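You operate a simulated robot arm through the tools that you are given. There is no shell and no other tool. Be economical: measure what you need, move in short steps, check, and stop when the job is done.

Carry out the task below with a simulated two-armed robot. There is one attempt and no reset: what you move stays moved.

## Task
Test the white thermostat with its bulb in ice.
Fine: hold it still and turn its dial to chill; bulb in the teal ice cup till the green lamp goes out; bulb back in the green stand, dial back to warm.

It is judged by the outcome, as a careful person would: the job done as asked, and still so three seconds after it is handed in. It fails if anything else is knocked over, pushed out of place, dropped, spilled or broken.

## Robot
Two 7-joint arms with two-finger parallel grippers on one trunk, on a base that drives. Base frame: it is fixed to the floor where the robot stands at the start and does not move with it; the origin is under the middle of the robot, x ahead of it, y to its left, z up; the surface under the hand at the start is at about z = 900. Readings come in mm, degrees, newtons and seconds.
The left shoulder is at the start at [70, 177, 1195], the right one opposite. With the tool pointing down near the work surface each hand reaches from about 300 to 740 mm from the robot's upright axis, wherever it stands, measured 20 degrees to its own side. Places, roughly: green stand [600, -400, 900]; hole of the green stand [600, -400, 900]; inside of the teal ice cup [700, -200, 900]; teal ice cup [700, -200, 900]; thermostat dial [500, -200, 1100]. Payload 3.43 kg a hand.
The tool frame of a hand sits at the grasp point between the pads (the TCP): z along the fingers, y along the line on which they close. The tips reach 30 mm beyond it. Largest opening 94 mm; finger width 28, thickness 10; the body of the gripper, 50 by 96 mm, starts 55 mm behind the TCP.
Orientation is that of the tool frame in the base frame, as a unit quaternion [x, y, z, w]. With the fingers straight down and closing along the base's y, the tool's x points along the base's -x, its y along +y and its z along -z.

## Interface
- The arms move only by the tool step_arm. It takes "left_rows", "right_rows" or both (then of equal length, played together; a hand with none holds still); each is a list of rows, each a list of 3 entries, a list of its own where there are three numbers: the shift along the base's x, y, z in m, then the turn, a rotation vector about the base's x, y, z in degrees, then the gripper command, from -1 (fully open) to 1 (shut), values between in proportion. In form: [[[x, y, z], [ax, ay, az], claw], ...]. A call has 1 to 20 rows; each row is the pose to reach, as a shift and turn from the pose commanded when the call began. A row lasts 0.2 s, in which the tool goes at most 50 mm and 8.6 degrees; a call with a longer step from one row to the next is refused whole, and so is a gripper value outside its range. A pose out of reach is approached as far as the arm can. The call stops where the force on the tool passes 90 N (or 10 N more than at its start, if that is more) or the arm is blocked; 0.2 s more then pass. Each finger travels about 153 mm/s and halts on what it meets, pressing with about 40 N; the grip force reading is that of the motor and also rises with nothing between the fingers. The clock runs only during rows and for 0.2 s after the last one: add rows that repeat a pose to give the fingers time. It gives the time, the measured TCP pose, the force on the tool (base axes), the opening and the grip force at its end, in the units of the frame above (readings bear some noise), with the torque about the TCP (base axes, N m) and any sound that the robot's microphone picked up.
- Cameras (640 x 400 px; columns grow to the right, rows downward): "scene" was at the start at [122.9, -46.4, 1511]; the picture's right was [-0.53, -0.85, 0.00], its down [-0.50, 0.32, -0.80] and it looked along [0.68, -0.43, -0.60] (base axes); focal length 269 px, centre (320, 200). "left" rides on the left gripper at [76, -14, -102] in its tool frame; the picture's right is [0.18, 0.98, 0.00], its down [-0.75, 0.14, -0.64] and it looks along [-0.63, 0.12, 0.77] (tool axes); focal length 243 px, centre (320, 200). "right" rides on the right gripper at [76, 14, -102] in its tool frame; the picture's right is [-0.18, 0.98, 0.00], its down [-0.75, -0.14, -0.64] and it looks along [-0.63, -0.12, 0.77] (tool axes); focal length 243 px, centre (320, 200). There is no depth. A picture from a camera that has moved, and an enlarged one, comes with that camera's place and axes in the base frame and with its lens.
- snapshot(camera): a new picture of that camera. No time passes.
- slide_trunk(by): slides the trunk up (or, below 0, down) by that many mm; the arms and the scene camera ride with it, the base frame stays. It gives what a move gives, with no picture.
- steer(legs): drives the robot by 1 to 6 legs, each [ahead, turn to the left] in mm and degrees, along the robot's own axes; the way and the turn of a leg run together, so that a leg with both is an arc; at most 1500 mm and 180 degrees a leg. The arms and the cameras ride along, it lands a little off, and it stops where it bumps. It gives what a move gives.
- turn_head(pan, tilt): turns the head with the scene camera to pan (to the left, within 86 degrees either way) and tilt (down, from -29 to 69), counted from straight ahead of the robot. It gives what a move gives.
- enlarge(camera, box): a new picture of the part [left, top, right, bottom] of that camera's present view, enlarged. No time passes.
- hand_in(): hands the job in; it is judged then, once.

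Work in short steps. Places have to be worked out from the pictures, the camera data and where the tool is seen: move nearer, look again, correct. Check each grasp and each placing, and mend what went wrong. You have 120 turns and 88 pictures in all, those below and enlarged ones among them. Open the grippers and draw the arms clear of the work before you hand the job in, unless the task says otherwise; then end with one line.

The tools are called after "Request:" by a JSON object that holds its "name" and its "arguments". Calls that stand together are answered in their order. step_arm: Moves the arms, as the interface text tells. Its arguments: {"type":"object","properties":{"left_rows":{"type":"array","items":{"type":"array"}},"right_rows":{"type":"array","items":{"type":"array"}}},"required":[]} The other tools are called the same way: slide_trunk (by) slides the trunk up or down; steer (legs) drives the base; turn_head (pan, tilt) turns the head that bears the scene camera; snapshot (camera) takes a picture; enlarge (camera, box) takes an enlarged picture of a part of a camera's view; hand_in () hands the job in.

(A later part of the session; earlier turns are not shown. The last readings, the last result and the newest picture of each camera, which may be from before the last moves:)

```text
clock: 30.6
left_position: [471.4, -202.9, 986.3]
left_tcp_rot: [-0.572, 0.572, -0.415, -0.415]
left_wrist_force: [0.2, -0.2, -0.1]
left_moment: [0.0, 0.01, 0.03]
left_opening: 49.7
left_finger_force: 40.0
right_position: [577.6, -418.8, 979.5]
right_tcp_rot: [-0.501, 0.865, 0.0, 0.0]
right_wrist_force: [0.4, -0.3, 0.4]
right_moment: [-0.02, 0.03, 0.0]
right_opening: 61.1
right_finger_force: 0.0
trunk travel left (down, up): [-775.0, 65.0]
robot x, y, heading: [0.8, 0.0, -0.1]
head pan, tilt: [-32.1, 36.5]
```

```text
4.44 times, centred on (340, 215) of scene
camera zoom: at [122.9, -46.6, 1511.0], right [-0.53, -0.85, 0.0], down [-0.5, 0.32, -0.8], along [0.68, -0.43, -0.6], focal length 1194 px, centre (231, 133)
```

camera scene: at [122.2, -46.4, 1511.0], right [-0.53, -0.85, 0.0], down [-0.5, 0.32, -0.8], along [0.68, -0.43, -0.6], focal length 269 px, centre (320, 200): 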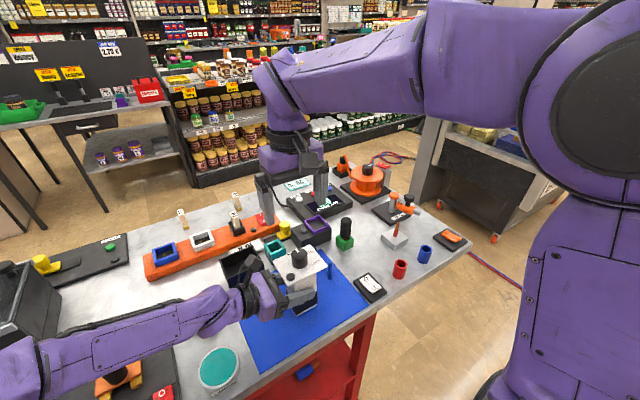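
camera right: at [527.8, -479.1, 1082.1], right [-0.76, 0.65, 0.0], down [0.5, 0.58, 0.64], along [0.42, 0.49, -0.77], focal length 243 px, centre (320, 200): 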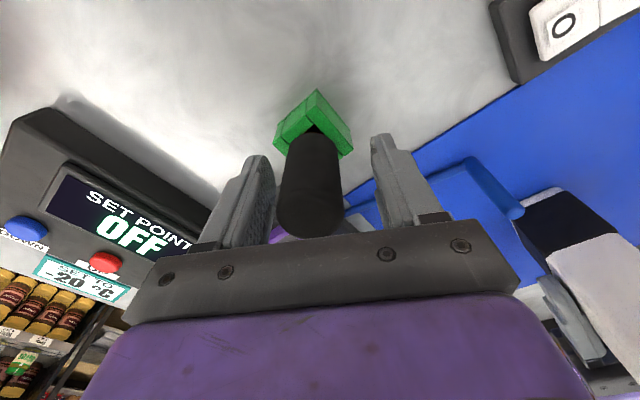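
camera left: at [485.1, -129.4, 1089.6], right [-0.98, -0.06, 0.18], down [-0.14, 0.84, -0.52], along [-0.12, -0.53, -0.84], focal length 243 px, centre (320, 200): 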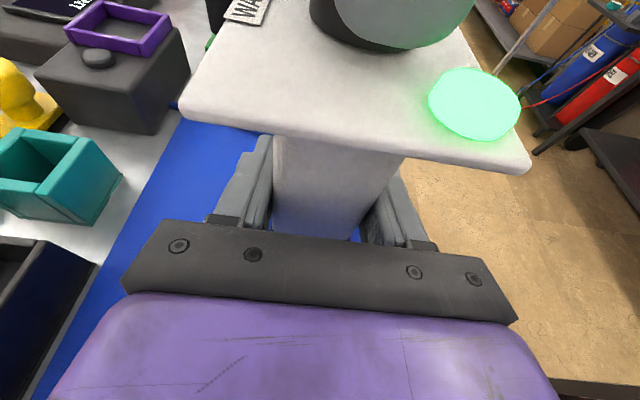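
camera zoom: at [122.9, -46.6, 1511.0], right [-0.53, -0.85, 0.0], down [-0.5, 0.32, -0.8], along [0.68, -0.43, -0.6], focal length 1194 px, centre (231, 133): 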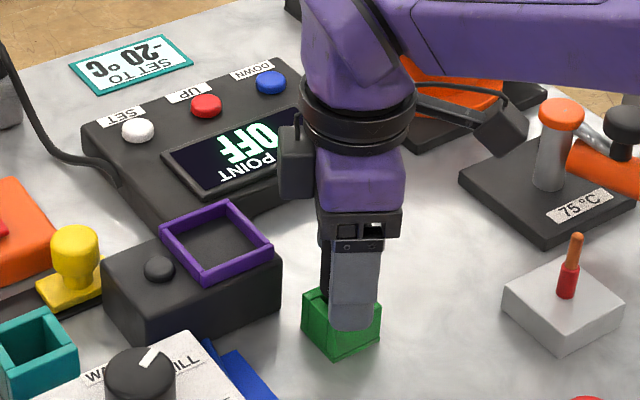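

The handle sits about 4 mm off-centre, so I correct and close gently.

Request:
{"name": "step_arm", "arguments": {"right_rows": [[[0.003, -0.003, 0], [0, 0, 0], -0.3], [[0.003, -0.003, 0], [0, 0, 0], 0.1], [[0.003, -0.003, 0], [0, 0, 0], 0.4], [[0.003, -0.003, 0], [0, 0, 0], 0.6], [[0.003, -0.003, 0], [0, 0, 0], 0.6]]}}

Request:
{"name": "snapshot", "arguments": {"camera": "right"}}

```text
clock: 31.8
left_position: [471.6, -202.5, 986.2]
left_tcp_rot: [0.573, -0.571, 0.416, 0.415]
left_wrist_force: [-0.7, -0.8, 0.4]
left_moment: [0.03, -0.04, -0.01]
left_opening: 50.0
left_finger_force: 40.3
right_position: [581.1, -423.4, 978.9]
right_tcp_rot: [-0.502, 0.865, 0.0, 0.001]
right_wrist_force: [-0.7, 0.9, 0.0]
right_moment: [0.04, 0.0, -0.01]
right_opening: 30.8
right_finger_force: 39.6
trunk travel left (down, up): [-775.0, 65.0]
robot x, y, heading: [-1.1, -0.8, 0.2]
head pan, tilt: [-32.1, 36.5]
```

```text
53 pictures are left
camera right: at [530.8, -482.7, 1082.2], right [-0.76, 0.65, 0.0], down [0.5, 0.58, 0.64], along [0.42, 0.49, -0.77], focal length 243 px, centre (320, 200)
```

right: 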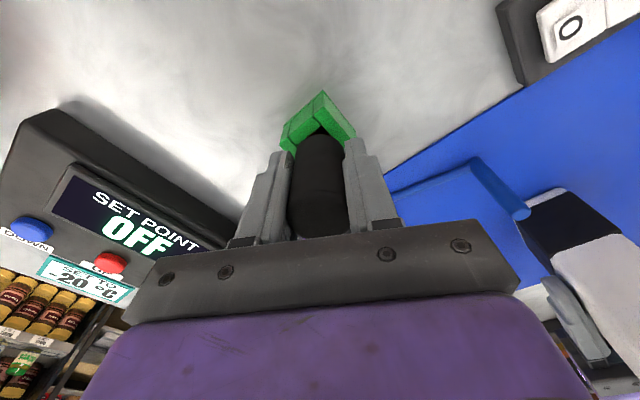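

The bulb is held at 30.8 mm; the return pose is ≈(581, -422.5, 979). I lift slowly straight up by 90 mm and look.

Request:
{"name": "step_arm", "arguments": {"right_rows": [[[0, 0, 0.01], [0, 0, 0], 0.6], [[0, 0, 0.025], [0, 0, 0], 0.6], [[0, 0, 0.045], [0, 0, 0], 0.6], [[0, 0, 0.07], [0, 0, 0], 0.6], [[0, 0, 0.09], [0, 0, 0], 0.6], [[0, 0, 0.09], [0, 0, 0], 0.6]]}}

Request:
{"name": "enlarge", "arguments": {"camera": "scene", "box": [240, 160, 400, 280]}}

Request:
{"name": "snapshot", "arguments": {"camera": "right"}}

```text
clock: 33.2
left_position: [473.1, -203.0, 986.2]
left_tcp_rot: [-0.572, 0.572, -0.416, -0.416]
left_wrist_force: [1.1, 0.0, 0.0]
left_moment: [0.0, -0.01, 0.01]
left_opening: 50.1
left_finger_force: 40.1
right_position: [581.7, -424.0, 1069.6]
right_tcp_rot: [-0.502, 0.865, 0.001, 0.0]
right_wrist_force: [-0.2, 0.2, -0.8]
right_moment: [0.01, 0.0, 0.01]
right_opening: 31.0
right_finger_force: 40.8
trunk travel left (down, up): [-775.0, 65.0]
robot x, y, heading: [-0.3, -1.4, -0.2]
head pan, tilt: [-32.1, 36.5]
```

```text
3.33 times, centred on (320, 220) of scene
camera zoom: at [123.7, -46.9, 1510.9], right [-0.53, -0.85, 0.0], down [-0.51, 0.32, -0.8], along [0.68, -0.43, -0.6], focal length 896 px, centre (320, 133)
```

zoom: 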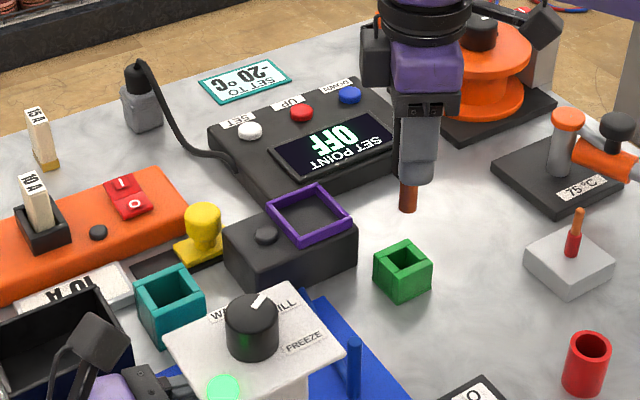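

```text
51 pictures are left
camera right: at [530.6, -483.0, 1173.0], right [-0.76, 0.65, 0.0], down [0.5, 0.58, 0.64], along [0.42, 0.49, -0.77], focal length 243 px, centre (320, 200)
```

right: 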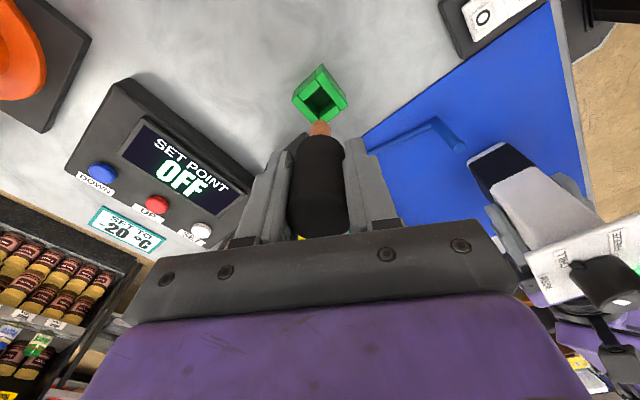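

The bulb is out cleanly (copper tip) and the stand stayed put. I carry it toward the cup at z≈1100 and look.

Request:
{"name": "step_arm", "arguments": {"right_rows": [[[0.01, 0.02, 0.02], [0, 0, 0], 0.6], [[0.02, 0.05, 0.03], [0, 0, 0], 0.6], [[0.03, 0.08, 0.03], [0, 0, 0], 0.6], [[0.04, 0.11, 0.03], [0, 0, 0], 0.6], [[0.045, 0.135, 0.03], [0, 0, 0], 0.6], [[0.045, 0.135, 0.03], [0, 0, 0], 0.6]]}}

Request:
{"name": "snapshot", "arguments": {"camera": "right"}}

Request:
{"name": "enlarge", "arguments": {"camera": "scene", "box": [220, 190, 340, 280]}}

```text
clock: 34.6
left_position: [470.8, -203.1, 986.9]
left_tcp_rot: [0.573, -0.572, 0.416, 0.415]
left_wrist_force: [-0.1, 0.5, 0.6]
left_moment: [0.04, -0.01, 0.0]
left_opening: 50.1
left_finger_force: 40.3
right_position: [623.9, -288.9, 1098.2]
right_tcp_rot: [-0.501, 0.865, 0.0, 0.0]
right_wrist_force: [-0.2, 0.3, -0.9]
right_moment: [-0.02, 0.0, -0.01]
right_opening: 30.9
right_finger_force: 40.1
trunk travel left (down, up): [-775.0, 65.0]
robot x, y, heading: [-2.8, -0.7, -0.0]
head pan, tilt: [-32.1, 36.5]
```

```text
50 pictures are left
camera right: at [574.7, -348.5, 1202.7], right [-0.76, 0.65, 0.0], down [0.5, 0.58, 0.64], along [0.42, 0.49, -0.77], focal length 243 px, centre (320, 200)
```

right: 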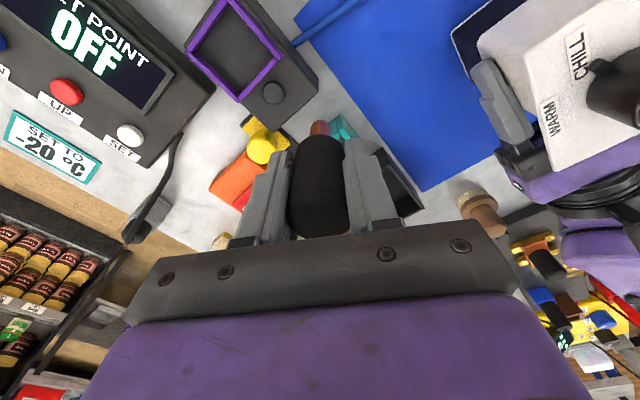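

```text
4.44 times, centred on (280, 235) of scene
camera zoom: at [123.1, -47.5, 1510.9], right [-0.53, -0.85, 0.0], down [-0.5, 0.32, -0.8], along [0.68, -0.43, -0.6], focal length 1194 px, centre (498, 44)
```

zoom: 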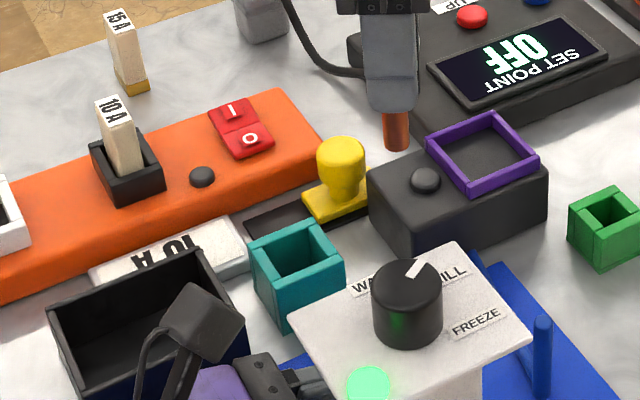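

The cup rim is at about (646, -226), z≈940. I move over it and lower the tip to just above the rim.

Request:
{"name": "step_arm", "arguments": {"right_rows": [[[0.01, 0.03, 0], [0, 0, 0], 0.6], [[0.0205, 0.063, 0], [0, 0, 0], 0.6], [[0.0205, 0.063, -0.03], [0, 0, 0], 0.6], [[0.0205, 0.063, -0.06], [0, 0, 0], 0.6], [[0.0205, 0.063, -0.06], [0, 0, 0], 0.6]]}}

Request:
{"name": "snapshot", "arguments": {"camera": "right"}}

Request:
{"name": "enlarge", "arguments": {"camera": "scene", "box": [220, 190, 340, 280]}}

Request:
{"name": "snapshot", "arguments": {"camera": "left"}}

```text
clock: 35.8
left_position: [471.6, -202.4, 987.4]
left_tcp_rot: [0.573, -0.572, 0.416, 0.415]
left_wrist_force: [-0.2, 0.3, 0.2]
left_moment: [0.05, 0.03, -0.03]
left_opening: 50.2
left_finger_force: 40.0
right_position: [646.9, -227.1, 1040.5]
right_tcp_rot: [-0.501, 0.865, 0.0, 0.0]
right_wrist_force: [-0.1, 0.0, -0.3]
right_moment: [-0.06, 0.01, 0.0]
right_opening: 31.0
right_finger_force: 39.8
trunk travel left (down, up): [-775.0, 65.0]
robot x, y, heading: [-1.1, 0.7, -0.3]
head pan, tilt: [-32.1, 36.5]
```

```text
48 pictures are left
camera right: at [597.1, -285.5, 1144.0], right [-0.76, 0.65, 0.0], down [0.5, 0.58, 0.64], along [0.42, 0.49, -0.77], focal length 243 px, centre (320, 200)
```

right: 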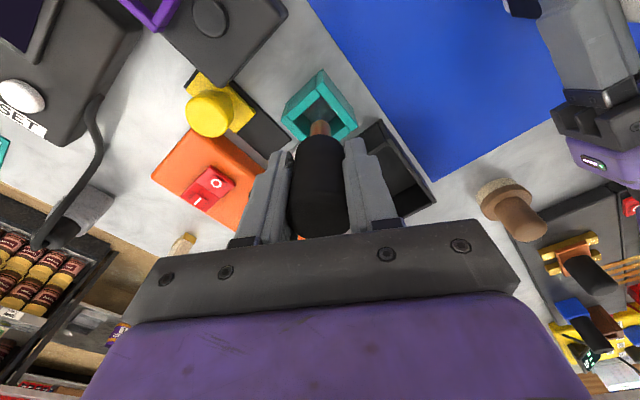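

```text
4.44 times, centred on (280, 235) of scene
camera zoom: at [123.1, -45.9, 1511.0], right [-0.53, -0.85, 0.0], down [-0.5, 0.32, -0.8], along [0.68, -0.43, -0.6], focal length 1194 px, centre (498, 44)
```

zoom: 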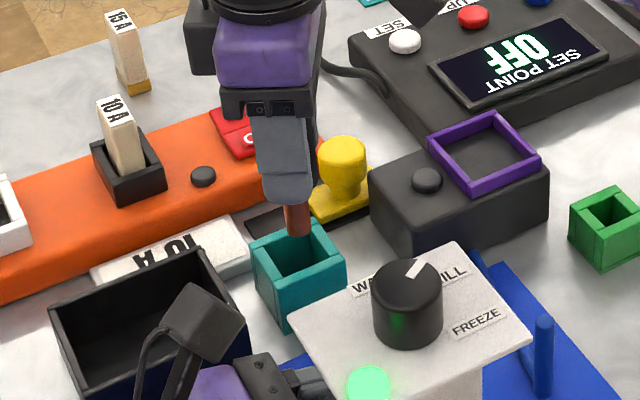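

```text
46 pictures are left
camera left: at [485.3, -128.3, 1089.6], right [-0.98, -0.06, 0.18], down [-0.14, 0.84, -0.52], along [-0.12, -0.53, -0.84], focal length 243 px, centre (320, 200)
```

left: 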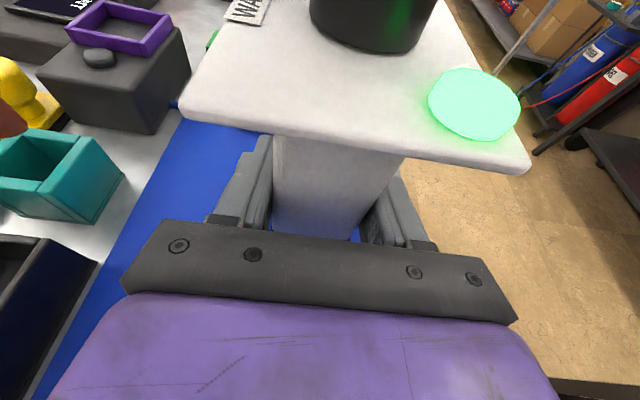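

Projection of the bulb axis lands within a few mm of the cup's hole centre. I lower to z≈982.

Request:
{"name": "step_arm", "arguments": {"right_rows": [[[0, 0, -0.015], [0, 0, 0], 0.6], [[0, 0, -0.03], [0, 0, 0], 0.6], [[0, 0, -0.045], [0, 0, 0], 0.6], [[0, 0, -0.057], [0, 0, 0], 0.6], [[0, 0, -0.057], [0, 0, 0], 0.6]]}}

Request:
{"name": "snapshot", "arguments": {"camera": "right"}}

Request:
{"name": "enlarge", "arguments": {"camera": "scene", "box": [220, 190, 340, 280]}}

```text
clock: 37.0
left_position: [472.2, -202.2, 986.0]
left_tcp_rot: [-0.571, 0.572, -0.415, -0.416]
left_wrist_force: [-0.1, 0.2, 0.5]
left_moment: [0.04, 0.0, -0.03]
left_opening: 49.8
left_finger_force: 40.2
right_position: [647.5, -225.0, 984.1]
right_tcp_rot: [-0.502, 0.865, 0.0, 0.0]
right_wrist_force: [-0.5, -0.8, -0.7]
right_moment: [0.0, -0.02, 0.0]
right_opening: 30.8
right_finger_force: 40.0
trunk travel left (down, up): [-775.0, 65.0]
robot x, y, heading: [2.7, -0.6, 0.2]
head pan, tilt: [-32.1, 36.5]
```

```text
45 pictures are left
camera right: at [597.2, -285.0, 1086.7], right [-0.76, 0.65, 0.0], down [0.5, 0.58, 0.64], along [0.42, 0.49, -0.77], focal length 243 px, centre (320, 200)
```

right: 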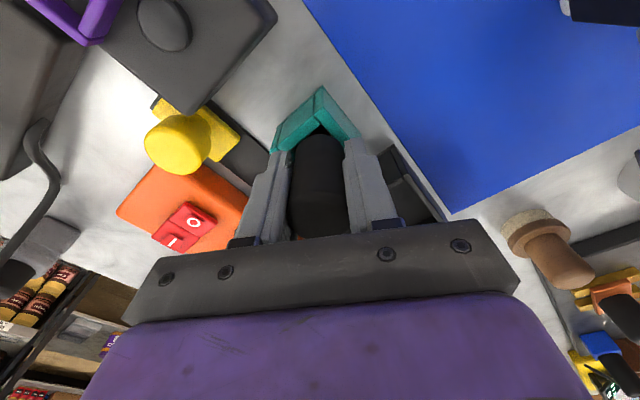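

```text
4.44 times, centred on (280, 235) of scene
camera zoom: at [123.3, -46.6, 1511.0], right [-0.53, -0.85, 0.0], down [-0.5, 0.32, -0.8], along [0.68, -0.43, -0.6], focal length 1194 px, centre (498, 44)
```

zoom: 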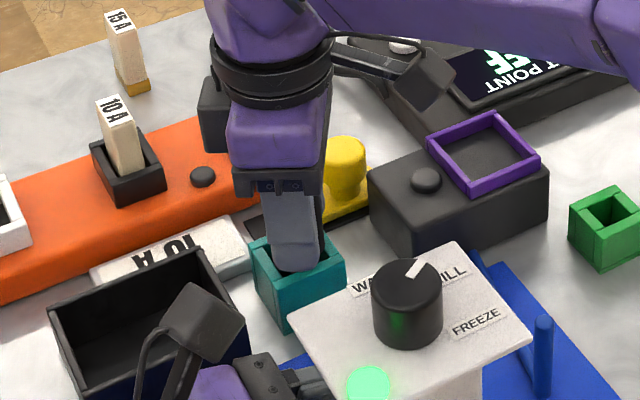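

The bulb is in the cup without contact, and the lamp is still green. I wait 4 s.

Request:
{"name": "step_arm", "arguments": {"right_rows": [[[0, 0, -0.002], [0, 0, 0], 0.6], [[0, 0, -0.002], [0, 0, 0], 0.6], [[0, 0, -0.002], [0, 0, 0], 0.6], [[0, 0, -0.002], [0, 0, 0], 0.6], [[0, 0, -0.002], [0, 0, 0], 0.6], [[0, 0, -0.002], [0, 0, 0], 0.6], [[0, 0, -0.002], [0, 0, 0], 0.6], [[0, 0, -0.002], [0, 0, 0], 0.6], [[0, 0, -0.002], [0, 0, 0], 0.6], [[0, 0, -0.002], [0, 0, 0], 0.6], [[0, 0, -0.002], [0, 0, 0], 0.6], [[0, 0, -0.002], [0, 0, 0], 0.6], [[0, 0, -0.002], [0, 0, 0], 0.6], [[0, 0, -0.002], [0, 0, 0], 0.6], [[0, 0, -0.002], [0, 0, 0], 0.6], [[0, 0, -0.002], [0, 0, 0], 0.6], [[0, 0, -0.002], [0, 0, 0], 0.6], [[0, 0, -0.002], [0, 0, 0], 0.6], [[0, 0, -0.002], [0, 0, 0], 0.6], [[0, 0, -0.002], [0, 0, 0], 0.6]]}}

Request:
{"name": "enlarge", "arguments": {"camera": "scene", "box": [220, 190, 340, 280]}}

```text
clock: 41.2
left_position: [471.6, -203.1, 986.1]
left_tcp_rot: [-0.571, 0.573, -0.415, -0.417]
left_wrist_force: [-0.2, 0.2, -0.7]
left_moment: [0.05, 0.01, -0.02]
left_opening: 50.1
left_finger_force: 40.0
right_position: [648.4, -226.9, 981.9]
right_tcp_rot: [-0.502, 0.865, 0.0, 0.0]
right_wrist_force: [0.0, -0.7, -1.6]
right_moment: [0.0, 0.01, 0.04]
right_opening: 31.2
right_finger_force: 40.1
trunk travel left (down, up): [-775.0, 65.0]
robot x, y, heading: [-4.1, -1.9, -0.0]
head pan, tilt: [-32.1, 36.5]
```

```text
4.44 times, centred on (280, 235) of scene
camera zoom: at [123.5, -46.6, 1510.9], right [-0.53, -0.85, 0.0], down [-0.51, 0.32, -0.8], along [0.68, -0.43, -0.6], focal length 1194 px, centre (498, 44)
```

zoom: 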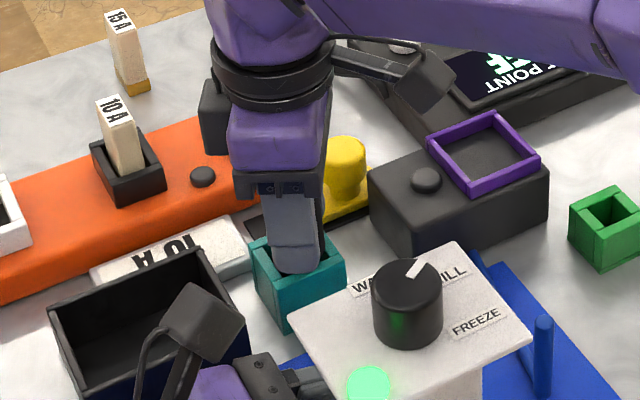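

Still green. I lower a few mm more, watching the force, and wait.

Request:
{"name": "step_arm", "arguments": {"right_rows": [[[0, 0, -0.002], [0, 0, 0], 0.6], [[0, 0, -0.004], [0, 0, 0], 0.6], [[0, 0, -0.004], [0, 0, 0], 0.6], [[0, 0, -0.004], [0, 0, 0], 0.6], [[0, 0, -0.004], [0, 0, 0], 0.6], [[0, 0, -0.004], [0, 0, 0], 0.6], [[0, 0, -0.004], [0, 0, 0], 0.6], [[0, 0, -0.004], [0, 0, 0], 0.6], [[0, 0, -0.004], [0, 0, 0], 0.6], [[0, 0, -0.004], [0, 0, 0], 0.6], [[0, 0, -0.004], [0, 0, 0], 0.6], [[0, 0, -0.004], [0, 0, 0], 0.6], [[0, 0, -0.004], [0, 0, 0], 0.6], [[0, 0, -0.004], [0, 0, 0], 0.6], [[0, 0, -0.004], [0, 0, 0], 0.6], [[0, 0, -0.004], [0, 0, 0], 0.6], [[0, 0, -0.004], [0, 0, 0], 0.6], [[0, 0, -0.004], [0, 0, 0], 0.6], [[0, 0, -0.004], [0, 0, 0], 0.6], [[0, 0, -0.004], [0, 0, 0], 0.6]]}}

Request:
{"name": "enlarge", "arguments": {"camera": "scene", "box": [220, 190, 340, 280]}}

```text
clock: 45.4
left_position: [471.0, -201.8, 986.8]
left_tcp_rot: [-0.572, 0.572, -0.417, -0.416]
left_wrist_force: [0.6, 0.0, -0.9]
left_moment: [0.02, 0.01, -0.04]
left_opening: 49.8
left_finger_force: 40.0
right_position: [646.2, -225.7, 979.2]
right_tcp_rot: [-0.502, 0.865, -0.001, 0.0]
right_wrist_force: [9.5, -3.8, 18.4]
right_moment: [-0.25, -0.69, 0.01]
right_opening: 30.6
right_finger_force: 40.0
trunk travel left (down, up): [-775.0, 65.0]
robot x, y, heading: [-1.9, -0.8, -0.1]
head pan, tilt: [-32.1, 36.5]
```

```text
4.44 times, centred on (280, 235) of scene
camera zoom: at [121.8, -46.2, 1511.1], right [-0.53, -0.85, 0.0], down [-0.5, 0.32, -0.8], along [0.68, -0.43, -0.59], focal length 1194 px, centre (498, 44)
```

zoom: 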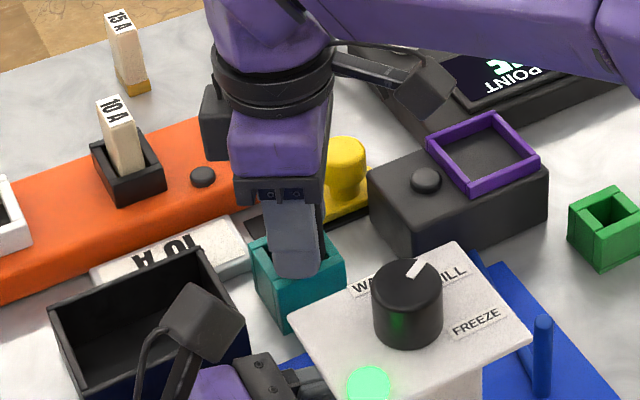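

The bulb now touches the bottom (18 N), so it is fully in. I back off 2 mm and keep waiting.

Request:
{"name": "step_arm", "arguments": {"right_rows": [[[0, 0, 0.002], [0, 0, 0], 0.6], [[0, 0, 0.002], [0, 0, 0], 0.6], [[0, 0, 0.002], [0, 0, 0], 0.6], [[0, 0, 0.002], [0, 0, 0], 0.6], [[0, 0, 0.002], [0, 0, 0], 0.6], [[0, 0, 0.002], [0, 0, 0], 0.6], [[0, 0, 0.002], [0, 0, 0], 0.6], [[0, 0, 0.002], [0, 0, 0], 0.6], [[0, 0, 0.002], [0, 0, 0], 0.6], [[0, 0, 0.002], [0, 0, 0], 0.6], [[0, 0, 0.002], [0, 0, 0], 0.6], [[0, 0, 0.002], [0, 0, 0], 0.6], [[0, 0, 0.002], [0, 0, 0], 0.6], [[0, 0, 0.002], [0, 0, 0], 0.6], [[0, 0, 0.002], [0, 0, 0], 0.6], [[0, 0, 0.002], [0, 0, 0], 0.6], [[0, 0, 0.002], [0, 0, 0], 0.6], [[0, 0, 0.002], [0, 0, 0], 0.6], [[0, 0, 0.002], [0, 0, 0], 0.6], [[0, 0, 0.002], [0, 0, 0], 0.6]]}}

Request:
{"name": "enlarge", "arguments": {"camera": "scene", "box": [220, 190, 340, 280]}}

```text
clock: 49.6
left_position: [472.2, -203.5, 986.5]
left_tcp_rot: [0.572, -0.572, 0.416, 0.416]
left_wrist_force: [-0.5, -0.4, 0.3]
left_moment: [-0.02, -0.03, -0.02]
left_opening: 49.9
left_finger_force: 40.1
right_position: [646.5, -226.2, 979.6]
right_tcp_rot: [-0.502, 0.865, 0.0, 0.0]
right_wrist_force: [0.9, 0.1, -0.3]
right_moment: [0.01, 0.01, 0.02]
right_opening: 30.8
right_finger_force: 39.9
trunk travel left (down, up): [-775.0, 65.0]
robot x, y, heading: [-1.8, 1.6, 0.0]
head pan, tilt: [-32.1, 36.5]
```

```text
4.44 times, centred on (280, 235) of scene
camera zoom: at [123.4, -46.7, 1510.9], right [-0.53, -0.85, 0.0], down [-0.5, 0.32, -0.8], along [0.68, -0.43, -0.6], focal length 1194 px, centre (498, 44)
```

zoom: 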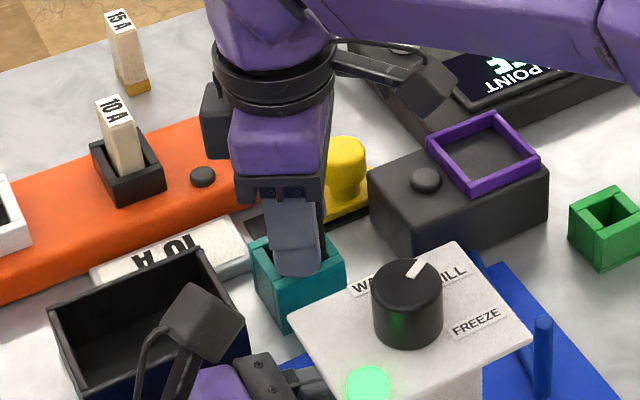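

Still green after 12 s. The earlier +x push suggests the tip is near the cup's -x wall, so I shift +4 mm in x, lower to light contact and keep waiting.

Request:
{"name": "step_arm", "arguments": {"right_rows": [[[0.002, 0, 0], [0, 0, 0], 0.6], [[0.004, 0, 0], [0, 0, 0], 0.6], [[0.004, 0, -0.002], [0, 0, 0], 0.6], [[0.004, 0, -0.003], [0, 0, 0], 0.6], [[0.004, 0, -0.003], [0, 0, 0], 0.6]]}}

Request:
{"name": "snapshot", "arguments": {"camera": "right"}}

Request:
{"name": "enlarge", "arguments": {"camera": "left", "box": [0, 80, 160, 240]}}

```text
clock: 50.8
left_position: [470.9, -202.1, 986.6]
left_tcp_rot: [-0.572, 0.573, -0.415, -0.415]
left_wrist_force: [0.2, 0.4, -0.3]
left_moment: [0.04, -0.03, 0.0]
left_opening: 50.1
left_finger_force: 39.7
right_position: [650.2, -226.3, 978.0]
right_tcp_rot: [-0.502, 0.865, -0.002, 0.001]
right_wrist_force: [2.9, -2.8, 12.4]
right_moment: [-0.18, -0.29, -0.01]
right_opening: 30.8
right_finger_force: 40.2
trunk travel left (down, up): [-775.0, 65.0]
robot x, y, heading: [-1.9, -0.3, 0.1]
head pan, tilt: [-32.1, 36.5]
```

```text
40 pictures are left
camera right: at [599.4, -284.9, 1081.7], right [-0.76, 0.65, 0.0], down [0.49, 0.58, 0.64], along [0.42, 0.49, -0.77], focal length 243 px, centre (320, 200)
```

right: 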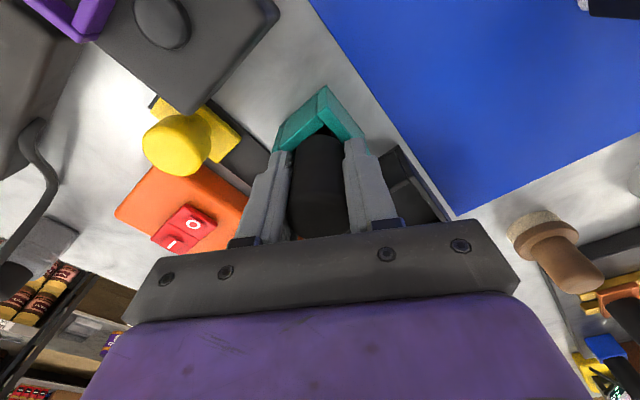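

```text
2.50 times, centred on (80, 160) of left
camera zoom: at [484.2, -128.7, 1090.3], right [-0.98, -0.06, 0.17], down [-0.14, 0.84, -0.52], along [-0.12, -0.53, -0.84], focal length 606 px, centre (920, 300)
```

zoom: 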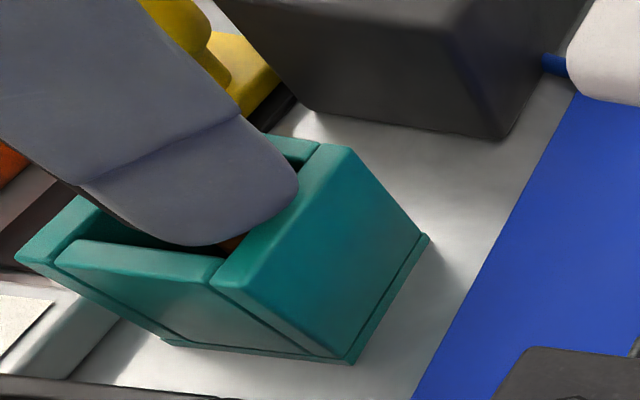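

From the left camera the cup spans x≈631–676, y≈-246 to -200, so its centre is at (654, -223). I lift slightly, shift +4, +3 mm and wait.

Request:
{"name": "step_arm", "arguments": {"right_rows": [[[0, 0, 0.003], [0, 0, 0], 0.6], [[0.003, 0.002, 0.003], [0, 0, 0], 0.6], [[0.004, 0.003, 0.002], [0, 0, 0], 0.6], [[0.004, 0.003, 0.001], [0, 0, 0], 0.6], [[0.004, 0.003, 0.001], [0, 0, 0], 0.6], [[0.004, 0.003, 0.001], [0, 0, 0], 0.6], [[0.004, 0.003, 0.001], [0, 0, 0], 0.6], [[0.004, 0.003, 0.001], [0, 0, 0], 0.6], [[0.004, 0.003, 0.001], [0, 0, 0], 0.6], [[0.004, 0.003, 0.001], [0, 0, 0], 0.6], [[0.004, 0.003, 0.001], [0, 0, 0], 0.6], [[0.004, 0.003, 0.001], [0, 0, 0], 0.6], [[0.004, 0.003, 0.001], [0, 0, 0], 0.6], [[0.004, 0.003, 0.001], [0, 0, 0], 0.6], [[0.004, 0.003, 0.001], [0, 0, 0], 0.6], [[0.004, 0.003, 0.001], [0, 0, 0], 0.6], [[0.004, 0.003, 0.001], [0, 0, 0], 0.6], [[0.004, 0.003, 0.001], [0, 0, 0], 0.6], [[0.004, 0.003, 0.001], [0, 0, 0], 0.6], [[0.004, 0.003, 0.001], [0, 0, 0], 0.6]]}}

Request:
{"name": "snapshot", "arguments": {"camera": "left"}}

```text
clock: 55.0
left_position: [470.3, -202.5, 987.0]
left_tcp_rot: [-0.571, 0.573, -0.416, -0.416]
left_wrist_force: [-0.5, -0.1, -0.5]
left_moment: [0.04, -0.01, 0.0]
left_opening: 49.9
left_finger_force: 40.3
right_position: [653.2, -222.5, 978.3]
right_tcp_rot: [-0.502, 0.865, 0.0, 0.001]
right_wrist_force: [1.1, -2.1, 16.9]
right_moment: [-0.1, -0.17, -0.01]
right_opening: 30.7
right_finger_force: 40.0
trunk travel left (down, up): [-775.0, 65.0]
robot x, y, heading: [0.2, -1.6, -0.0]
head pan, tilt: [-32.1, 36.5]
```

```text
38 pictures are left
camera left: at [483.4, -128.4, 1090.6], right [-0.98, -0.06, 0.17], down [-0.14, 0.84, -0.52], along [-0.12, -0.53, -0.84], focal length 243 px, centre (320, 200)
```

left: 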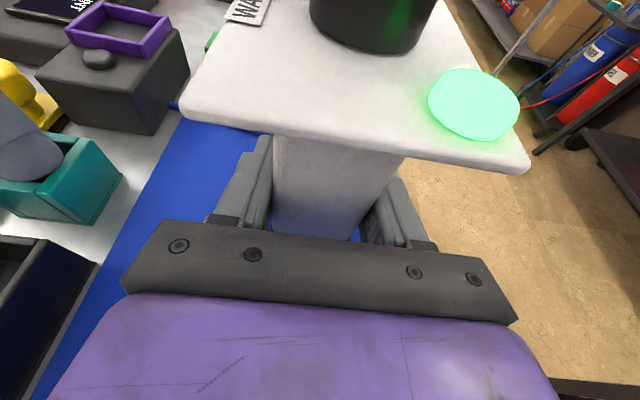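

Still green; the bulb is now centred and on the bottom. I ease off the contact and wait another 4 s.

Request:
{"name": "step_arm", "arguments": {"right_rows": [[[0, 0, 0.001], [0, 0, 0], 0.6], [[0, 0, 0.001], [0, 0, 0], 0.6], [[0, 0, 0.001], [0, 0, 0], 0.6], [[0, 0, 0.001], [0, 0, 0], 0.6], [[0, 0, 0.001], [0, 0, 0], 0.6], [[0, 0, 0.001], [0, 0, 0], 0.6], [[0, 0, 0.001], [0, 0, 0], 0.6], [[0, 0, 0.001], [0, 0, 0], 0.6], [[0, 0, 0.001], [0, 0, 0], 0.6], [[0, 0, 0.001], [0, 0, 0], 0.6], [[0, 0, 0.001], [0, 0, 0], 0.6], [[0, 0, 0.001], [0, 0, 0], 0.6], [[0, 0, 0.001], [0, 0, 0], 0.6], [[0, 0, 0.001], [0, 0, 0], 0.6], [[0, 0, 0.001], [0, 0, 0], 0.6], [[0, 0, 0.001], [0, 0, 0], 0.6], [[0, 0, 0.001], [0, 0, 0], 0.6], [[0, 0, 0.001], [0, 0, 0], 0.6], [[0, 0, 0.001], [0, 0, 0], 0.6], [[0, 0, 0.001], [0, 0, 0], 0.6]]}}

Request:
{"name": "enlarge", "arguments": {"camera": "scene", "box": [220, 190, 340, 280]}}

```text
clock: 59.2
left_position: [471.5, -203.0, 986.9]
left_tcp_rot: [-0.572, 0.573, -0.415, -0.416]
left_wrist_force: [0.0, -0.3, 0.6]
left_moment: [0.01, -0.02, 0.02]
left_opening: 50.0
left_finger_force: 40.0
right_position: [654.5, -223.8, 978.7]
right_tcp_rot: [-0.501, 0.865, 0.0, -0.001]
right_wrist_force: [-1.1, 0.4, 3.9]
right_moment: [0.07, 0.06, 0.01]
right_opening: 31.1
right_finger_force: 39.7
trunk travel left (down, up): [-775.0, 65.0]
robot x, y, heading: [-1.8, -4.9, 0.2]
head pan, tilt: [-32.1, 36.5]
```

```text
4.44 times, centred on (280, 235) of scene
camera zoom: at [122.4, -46.4, 1511.1], right [-0.53, -0.85, 0.0], down [-0.5, 0.32, -0.8], along [0.68, -0.43, -0.6], focal length 1194 px, centre (498, 44)
```

zoom: 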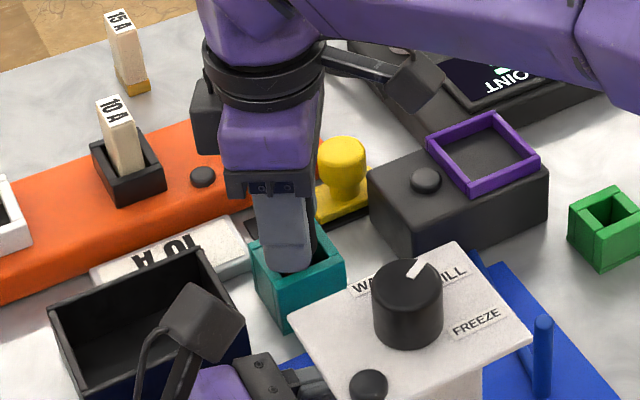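

The lamp is out. I lift the bulb and carry it back to exactly above the stand (reversing the summed commands: -73.5, -201 mm).

Request:
{"name": "step_arm", "arguments": {"right_rows": [[[0, 0, 0.02], [0, 0, 0], 0.6], [[0, 0, 0.05], [0, 0, 0], 0.6], [[0, 0, 0.09], [0, 0, 0], 0.6], [[0, 0, 0.11], [0, 0, 0], 0.6], [[-0.015, -0.04, 0.11], [0, 0, 0], 0.6], [[-0.03, -0.08, 0.11], [0, 0, 0], 0.6], [[-0.045, -0.12, 0.11], [0, 0, 0], 0.6], [[-0.06, -0.16, 0.11], [0, 0, 0], 0.6], [[-0.0735, -0.201, 0.11], [0, 0, 0], 0.6], [[-0.0735, -0.201, 0.09], [0, 0, 0], 0.6], [[-0.0735, -0.201, 0.07], [0, 0, 0], 0.6], [[-0.0735, -0.201, 0.062], [0, 0, 0], 0.6], [[-0.0735, -0.201, 0.062], [0, 0, 0], 0.6]]}}

Request:
{"name": "snapshot", "arguments": {"camera": "right"}}

Request:
{"name": "enlarge", "arguments": {"camera": "scene", "box": [280, 180, 400, 270]}}

```text
clock: 62.0
left_position: [472.6, -202.0, 985.7]
left_tcp_rot: [-0.572, 0.572, -0.416, -0.416]
left_wrist_force: [0.3, 0.0, -0.4]
left_moment: [-0.05, 0.01, 0.02]
left_opening: 50.3
left_finger_force: 39.7
right_position: [581.6, -425.8, 1039.1]
right_tcp_rot: [-0.501, 0.865, 0.001, 0.0]
right_wrist_force: [0.1, -0.4, -0.6]
right_moment: [0.01, -0.01, 0.0]
right_opening: 31.0
right_finger_force: 39.9
trunk travel left (down, up): [-775.0, 65.0]
robot x, y, heading: [3.6, 0.1, -0.3]
head pan, tilt: [-32.1, 36.5]
```

```text
36 pictures are left
camera right: at [530.4, -484.1, 1142.1], right [-0.76, 0.65, 0.0], down [0.5, 0.58, 0.64], along [0.42, 0.49, -0.77], focal length 243 px, centre (320, 200)
```

right: 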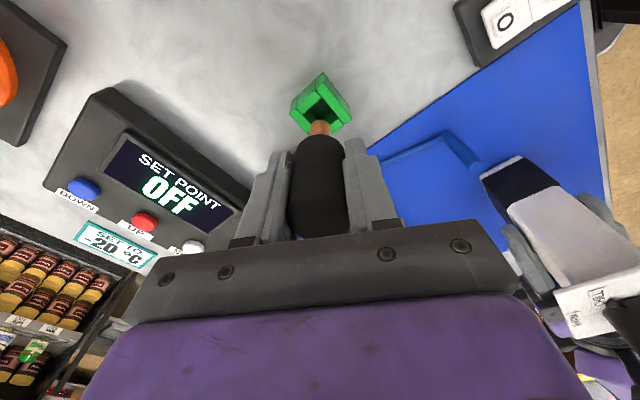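

```text
4.44 times, centred on (340, 225) of scene
camera zoom: at [123.2, -46.8, 1511.0], right [-0.53, -0.85, 0.0], down [-0.5, 0.32, -0.8], along [0.68, -0.43, -0.6], focal length 1194 px, centre (231, 89)
```

zoom: 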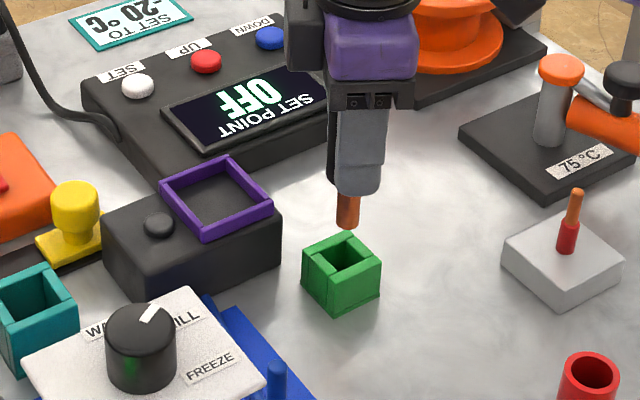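

The bulb is aligned over the hole, so I lower it in.

Request:
{"name": "step_arm", "arguments": {"right_rows": [[[0, 0, -0.015], [0, 0, 0], 0.6], [[0, 0, -0.03], [0, 0, 0], 0.6], [[0, 0, -0.042], [0, 0, 0], 0.6], [[0, 0, -0.052], [0, 0, 0], 0.6], [[0, 0, -0.059], [0, 0, 0], 0.6], [[0, 0, -0.059], [0, 0, 0], 0.6]]}}

Request:
{"name": "enlarge", "arguments": {"camera": "scene", "box": [280, 180, 400, 270]}}

```text
clock: 63.4
left_position: [471.8, -202.1, 985.4]
left_tcp_rot: [0.573, -0.571, 0.416, 0.415]
left_wrist_force: [-0.8, 0.0, 0.5]
left_moment: [0.01, 0.01, -0.04]
left_opening: 50.0
left_finger_force: 39.6
right_position: [581.5, -423.9, 980.9]
right_tcp_rot: [-0.502, 0.865, 0.001, 0.0]
right_wrist_force: [0.2, -0.4, -1.2]
right_moment: [-0.01, -0.01, 0.01]
right_opening: 30.7
right_finger_force: 40.0
trunk travel left (down, up): [-775.0, 65.0]
robot x, y, heading: [1.9, -3.3, -0.2]
head pan, tilt: [-32.1, 36.5]
```

```text
4.44 times, centred on (340, 225) of scene
camera zoom: at [123.1, -46.7, 1511.0], right [-0.53, -0.85, 0.0], down [-0.5, 0.32, -0.8], along [0.68, -0.43, -0.6], focal length 1194 px, centre (231, 89)
```

zoom: 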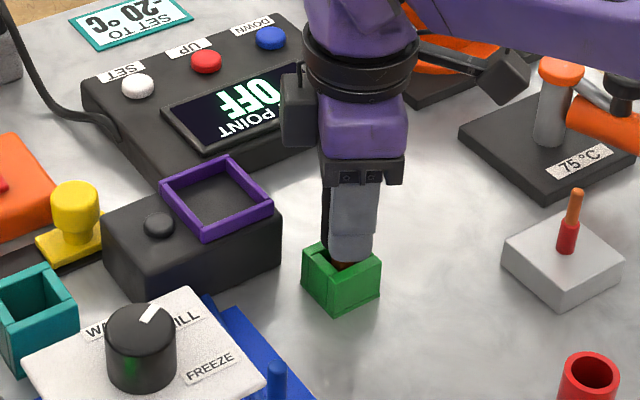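

It's in the hole with almost no force. I lower up to 3 mm more to seat it, then check the reading before releasing.

Request:
{"name": "step_arm", "arguments": {"right_rows": [[[0, 0, -0.001], [0, 0, 0], 0.6], [[0, 0, -0.002], [0, 0, 0], 0.6], [[0, 0, -0.002], [0, 0, 0], 0.6]]}}

```text
clock: 64.2
left_position: [472.1, -203.3, 985.6]
left_tcp_rot: [-0.572, 0.572, -0.416, -0.416]
left_wrist_force: [-0.9, 1.2, -0.1]
left_moment: [-0.01, -0.04, 0.01]
left_opening: 50.0
left_finger_force: 40.3
right_position: [581.6, -424.7, 979.3]
right_tcp_rot: [-0.501, 0.865, 0.0, 0.001]
right_wrist_force: [0.1, 0.9, -0.8]
right_moment: [0.0, 0.01, 0.0]
right_opening: 31.0
right_finger_force: 39.6
trunk travel left (down, up): [-775.0, 65.0]
robot x, y, heading: [-1.1, 2.3, -0.1]
head pan, tilt: [-32.1, 36.5]
```

No contact yet (it slid up slightly in the grip), so I lower a further 2 mm.

Request:
{"name": "step_arm", "arguments": {"right_rows": [[[0, 0, -0.001], [0, 0, 0], 0.6], [[0, 0, -0.002], [0, 0, 0], 0.6], [[0, 0, -0.002], [0, 0, 0], 0.6]]}}

```text
clock: 65.0
left_position: [470.3, -203.5, 986.0]
left_tcp_rot: [-0.571, 0.573, -0.415, -0.416]
left_wrist_force: [0.0, 0.1, -0.4]
left_moment: [0.02, 0.0, 0.01]
left_opening: 50.2
left_finger_force: 40.2
right_position: [580.5, -425.1, 977.5]
right_tcp_rot: [-0.501, 0.865, -0.001, 0.002]
right_wrist_force: [2.7, -2.6, 10.3]
right_moment: [-0.12, -0.18, -0.03]
right_opening: 30.6
right_finger_force: 40.4
trunk travel left (down, up): [-775.0, 65.0]
robot x, y, heading: [2.6, -1.6, 0.0]
head pan, tilt: [-32.1, 36.5]
```

Seated with a 10 N bottom contact. I release and lift straight up.

Request:
{"name": "step_arm", "arguments": {"right_rows": [[[0, 0, 0.001], [0, 0, 0], 0.2], [[0, 0, 0.001], [0, 0, 0], -0.2], [[0, 0, 0.001], [0, 0, 0], -0.3], [[0, 0, 0.02], [0, 0, 0], -0.3], [[0, 0, 0.05], [0, 0, 0], -0.3], [[0, 0, 0.09], [0, 0, 0], -0.3], [[0, 0, 0.12], [0, 0, 0], -0.3], [[0, 0, 0.12], [0, 0, 0], -0.3]]}}

Request:
{"name": "enlarge", "arguments": {"camera": "scene", "box": [260, 180, 400, 285]}}

```text
clock: 66.8
left_position: [471.8, -203.3, 986.4]
left_tcp_rot: [-0.572, 0.572, -0.415, -0.415]
left_wrist_force: [-0.3, 0.6, 1.2]
left_moment: [0.09, -0.02, 0.01]
left_opening: 49.9
left_finger_force: 39.9
right_position: [582.2, -423.5, 1098.1]
right_tcp_rot: [-0.501, 0.865, -0.001, 0.0]
right_wrist_force: [-0.5, 0.3, -0.8]
right_moment: [-0.01, -0.03, 0.05]
right_opening: 61.3
right_finger_force: 0.0
trunk travel left (down, up): [-775.0, 65.0]
robot x, y, heading: [3.3, -2.0, 0.0]
head pan, tilt: [-32.1, 36.5]
```

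```text
3.81 times, centred on (330, 232) of scene
camera zoom: at [123.1, -46.7, 1511.0], right [-0.53, -0.85, 0.0], down [-0.5, 0.32, -0.8], along [0.68, -0.43, -0.6], focal length 1024 px, centre (282, 76)
```

zoom: 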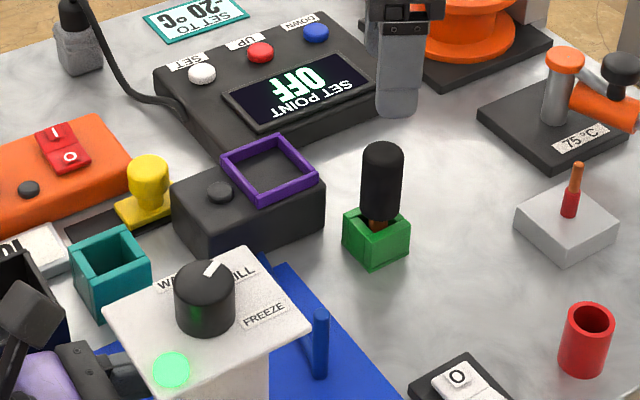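

The bulb stands properly in the green stand, and the lamp is green again as the dial is still on CHILL. I turn the right hand back to 0° yaw and go over the dial.

Request:
{"name": "step_arm", "arguments": {"right_rows": [[[-0.01, 0.01, 0.02], [0, 0, -8], -0.05], [[-0.02, 0.02, 0.04], [0, 0, -16], -0.05], [[-0.03, 0.03, 0.058], [0, 0, -24], -0.05], [[-0.04, 0.04, 0.058], [0, 0, -32], -0.05], [[-0.055, 0.05, 0.058], [0, 0, -40], -0.05], [[-0.07, 0.06, 0.058], [0, 0, -48], -0.05], [[-0.082, 0.078, 0.058], [0, 0, -56], -0.05], [[-0.082, 0.078, 0.058], [0, 0, -60], -0.05], [[-0.09, 0.12, 0.058], [0, 0, -60], -0.05], [[-0.1, 0.16, 0.055], [0, 0, -60], -0.05], [[-0.111, 0.2, 0.05], [0, 0, -60], -0.05], [[-0.1115, 0.2105, 0.04], [0, 0, -60], -0.05], [[-0.1115, 0.2105, 0.035], [0, 0, -60], -0.05]]}}

Request:
{"name": "snapshot", "arguments": {"camera": "right"}}

```text
clock: 69.6
left_position: [470.5, -202.6, 985.6]
left_tcp_rot: [-0.572, 0.572, -0.416, -0.416]
left_wrist_force: [0.6, -0.2, -0.1]
left_moment: [-0.07, -0.06, 0.01]
left_opening: 49.8
left_finger_force: 39.9
right_position: [469.2, -215.3, 1132.6]
right_tcp_rot: [-0.002, 1.0, 0.0, 0.0]
right_wrist_force: [0.8, 0.0, 0.3]
right_moment: [0.0, 0.01, 0.0]
right_opening: 49.4
right_finger_force: 0.1
trunk travel left (down, up): [-775.0, 65.0]
robot x, y, heading: [-0.2, -3.2, 0.2]
head pan, tilt: [-32.1, 36.5]
```

```text
32 pictures are left
camera right: at [392.6, -200.5, 1234.7], right [0.18, 0.98, 0.0], down [0.75, -0.14, 0.64], along [0.63, -0.12, -0.77], focal length 243 px, centre (320, 200)
```

right: 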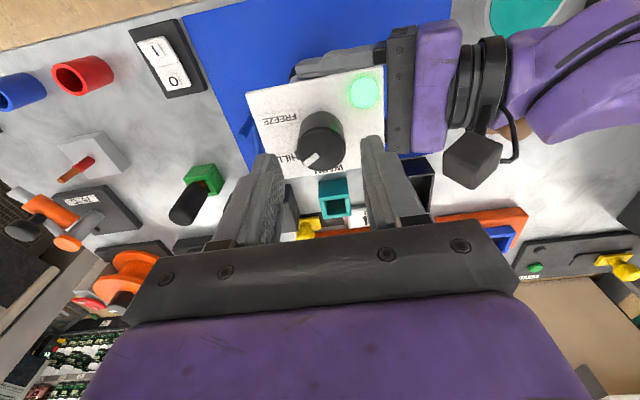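

The dial is centred between the fingers. I descend 37 mm (tips at about 1065) and close.

Request:
{"name": "step_arm", "arguments": {"right_rows": [[[0.001, 0.001, -0.015], [0, 0, 0], -0.05], [[0.001, 0.001, -0.03], [0, 0, 0], -0.05], [[0.001, 0.001, -0.037], [0, 0, 0], -0.05], [[0.001, 0.001, -0.037], [0, 0, 0], -0.05], [[0.001, 0.001, -0.037], [0, 0, 0], 0.2], [[0.001, 0.001, -0.037], [0, 0, 0], 0.5], [[0.001, 0.001, -0.037], [0, 0, 0], 0.5]]}}

```text
clock: 71.2
left_position: [470.8, -203.3, 987.1]
left_tcp_rot: [-0.572, 0.572, -0.415, -0.415]
left_wrist_force: [-2.0, 10.5, -0.3]
left_moment: [-1.08, -0.07, -0.04]
left_opening: 49.8
left_finger_force: 40.1
right_position: [470.2, -213.7, 1095.3]
right_tcp_rot: [-0.001, 1.0, 0.0, 0.0]
right_wrist_force: [2.0, -10.3, 0.2]
right_moment: [0.0, -0.11, 0.01]
right_opening: 32.4
right_finger_force: 40.1
trunk travel left (down, up): [-775.0, 65.0]
robot x, y, heading: [-1.7, -1.0, 0.3]
head pan, tilt: [-32.1, 36.5]
```

Gripped with a small side load. I turn the dial back +58°.

Request:
{"name": "step_arm", "arguments": {"right_rows": [[[0, -0.0005, 0], [0, 0, 7], 0.5], [[0, -0.0005, 0], [0, 0, 14], 0.5], [[0, -0.0005, 0], [0, 0, 21], 0.5], [[0, -0.0005, 0], [0, 0, 28], 0.5], [[0, -0.0005, 0], [0, 0, 35], 0.5], [[0, -0.0005, 0], [0, 0, 42], 0.5], [[0, -0.0005, 0], [0, 0, 49], 0.5], [[0, -0.0005, 0], [0, 0, 56], 0.5], [[0, -0.0005, 0], [0, 0, 58], 0.5], [[0, -0.0005, 0], [0, 0, 58], 0.5]]}}

Request:
{"name": "enlarge", "arguments": {"camera": "scene", "box": [240, 210, 360, 300]}}

```text
clock: 73.4
left_position: [471.1, -202.6, 986.4]
left_tcp_rot: [0.573, -0.571, 0.416, 0.415]
left_wrist_force: [-4.0, 21.0, -0.3]
left_moment: [-0.97, -0.18, -0.13]
left_opening: 50.2
left_finger_force: 40.1
right_position: [471.1, -213.5, 1095.7]
right_tcp_rot: [-0.487, 0.874, 0.0, 0.001]
right_wrist_force: [2.8, -19.4, 2.5]
right_moment: [-1.06, -0.12, 0.08]
right_opening: 32.2
right_finger_force: 39.6
trunk travel left (down, up): [-775.0, 65.0]
robot x, y, heading: [-0.6, 0.8, -0.1]
head pan, tilt: [-32.1, 36.5]
```

```text
4.44 times, centred on (300, 255) of scene
camera zoom: at [122.8, -46.3, 1511.0], right [-0.53, -0.85, 0.0], down [-0.5, 0.32, -0.8], along [0.68, -0.43, -0.6], focal length 1194 px, centre (409, -44)
```

zoom: 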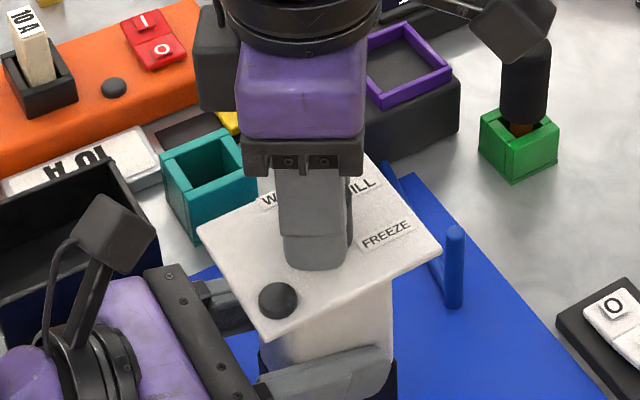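

The lamp is out. I release, lift, and move clear to see the pointer.

Request:
{"name": "step_arm", "arguments": {"right_rows": [[[0, -0.001, 0], [0, 0, 0], 0.02], [[0, -0.001, 0], [0, 0, 0], 0.02], [[0, -0.001, 0.02], [0, 0, 0], 0.02], [[0, -0.001, 0.045], [0, 0, 0], 0.02], [[0, -0.02, 0.06], [0, 0, 0], 0.02], [[0.01, -0.05, 0.06], [0, 0, 0], 0.02], [[0.02, -0.09, 0.06], [0, 0, -8], 0.02], [[0.03, -0.13, 0.06], [0, 0, -16], 0.02], [[0.03, -0.13, 0.06], [0, 0, -24], 0.02], [[0.03, -0.13, 0.06], [0, 0, -32], 0.02], [[0.03, -0.13, 0.06], [0, 0, -40], 0.02], [[0.03, -0.13, 0.06], [0, 0, -48], 0.02], [[0.03, -0.13, 0.06], [0, 0, -56], 0.02], [[0.03, -0.13, 0.06], [0, 0, -56], 0.02]]}}

Request:
{"name": "enlarge", "arguments": {"camera": "right", "box": [400, 0, 600, 130]}}

Request:
{"name": "enlarge", "arguments": {"camera": "scene", "box": [220, 180, 400, 310]}}

```text
clock: 76.4
left_position: [471.4, -203.0, 986.0]
left_tcp_rot: [0.572, -0.572, 0.416, 0.416]
left_wrist_force: [0.1, 0.5, 0.1]
left_moment: [0.02, 0.0, 0.01]
left_opening: 50.2
left_finger_force: 39.8
right_position: [501.4, -343.7, 1154.9]
right_tcp_rot: [-0.018, 1.0, 0.0, 0.0]
right_wrist_force: [-0.4, -0.4, -0.1]
right_moment: [0.02, -0.02, -0.01]
right_opening: 46.3
right_finger_force: 0.2
trunk travel left (down, up): [-775.0, 65.0]
robot x, y, heading: [-1.0, -0.6, 0.1]
head pan, tilt: [-32.1, 36.5]
```

```text
3.08 times, centred on (500, 65) of right
camera zoom: at [424.3, -332.1, 1258.0], right [0.15, 0.99, 0.0], down [0.76, -0.11, 0.64], along [0.63, -0.1, -0.77], focal length 746 px, centre (-234, 615)
```

zoom: 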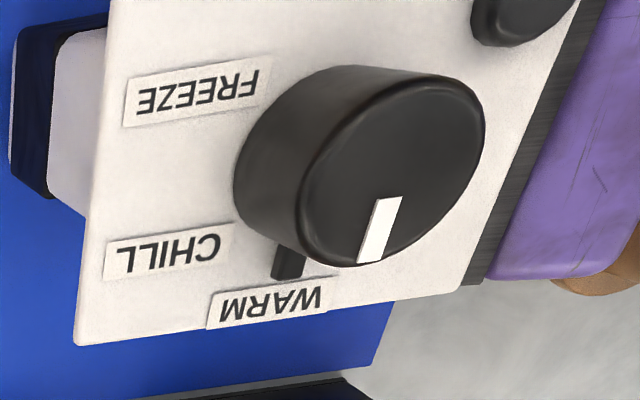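

```text
3.08 times, centred on (310, 245) of scene
camera zoom: at [123.3, -46.9, 1511.0], right [-0.53, -0.85, 0.0], down [-0.5, 0.32, -0.8], along [0.68, -0.43, -0.6], focal length 827 px, centre (351, 62)
```

zoom: 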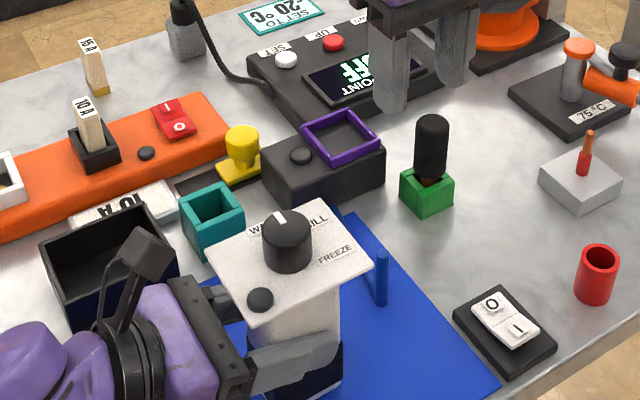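

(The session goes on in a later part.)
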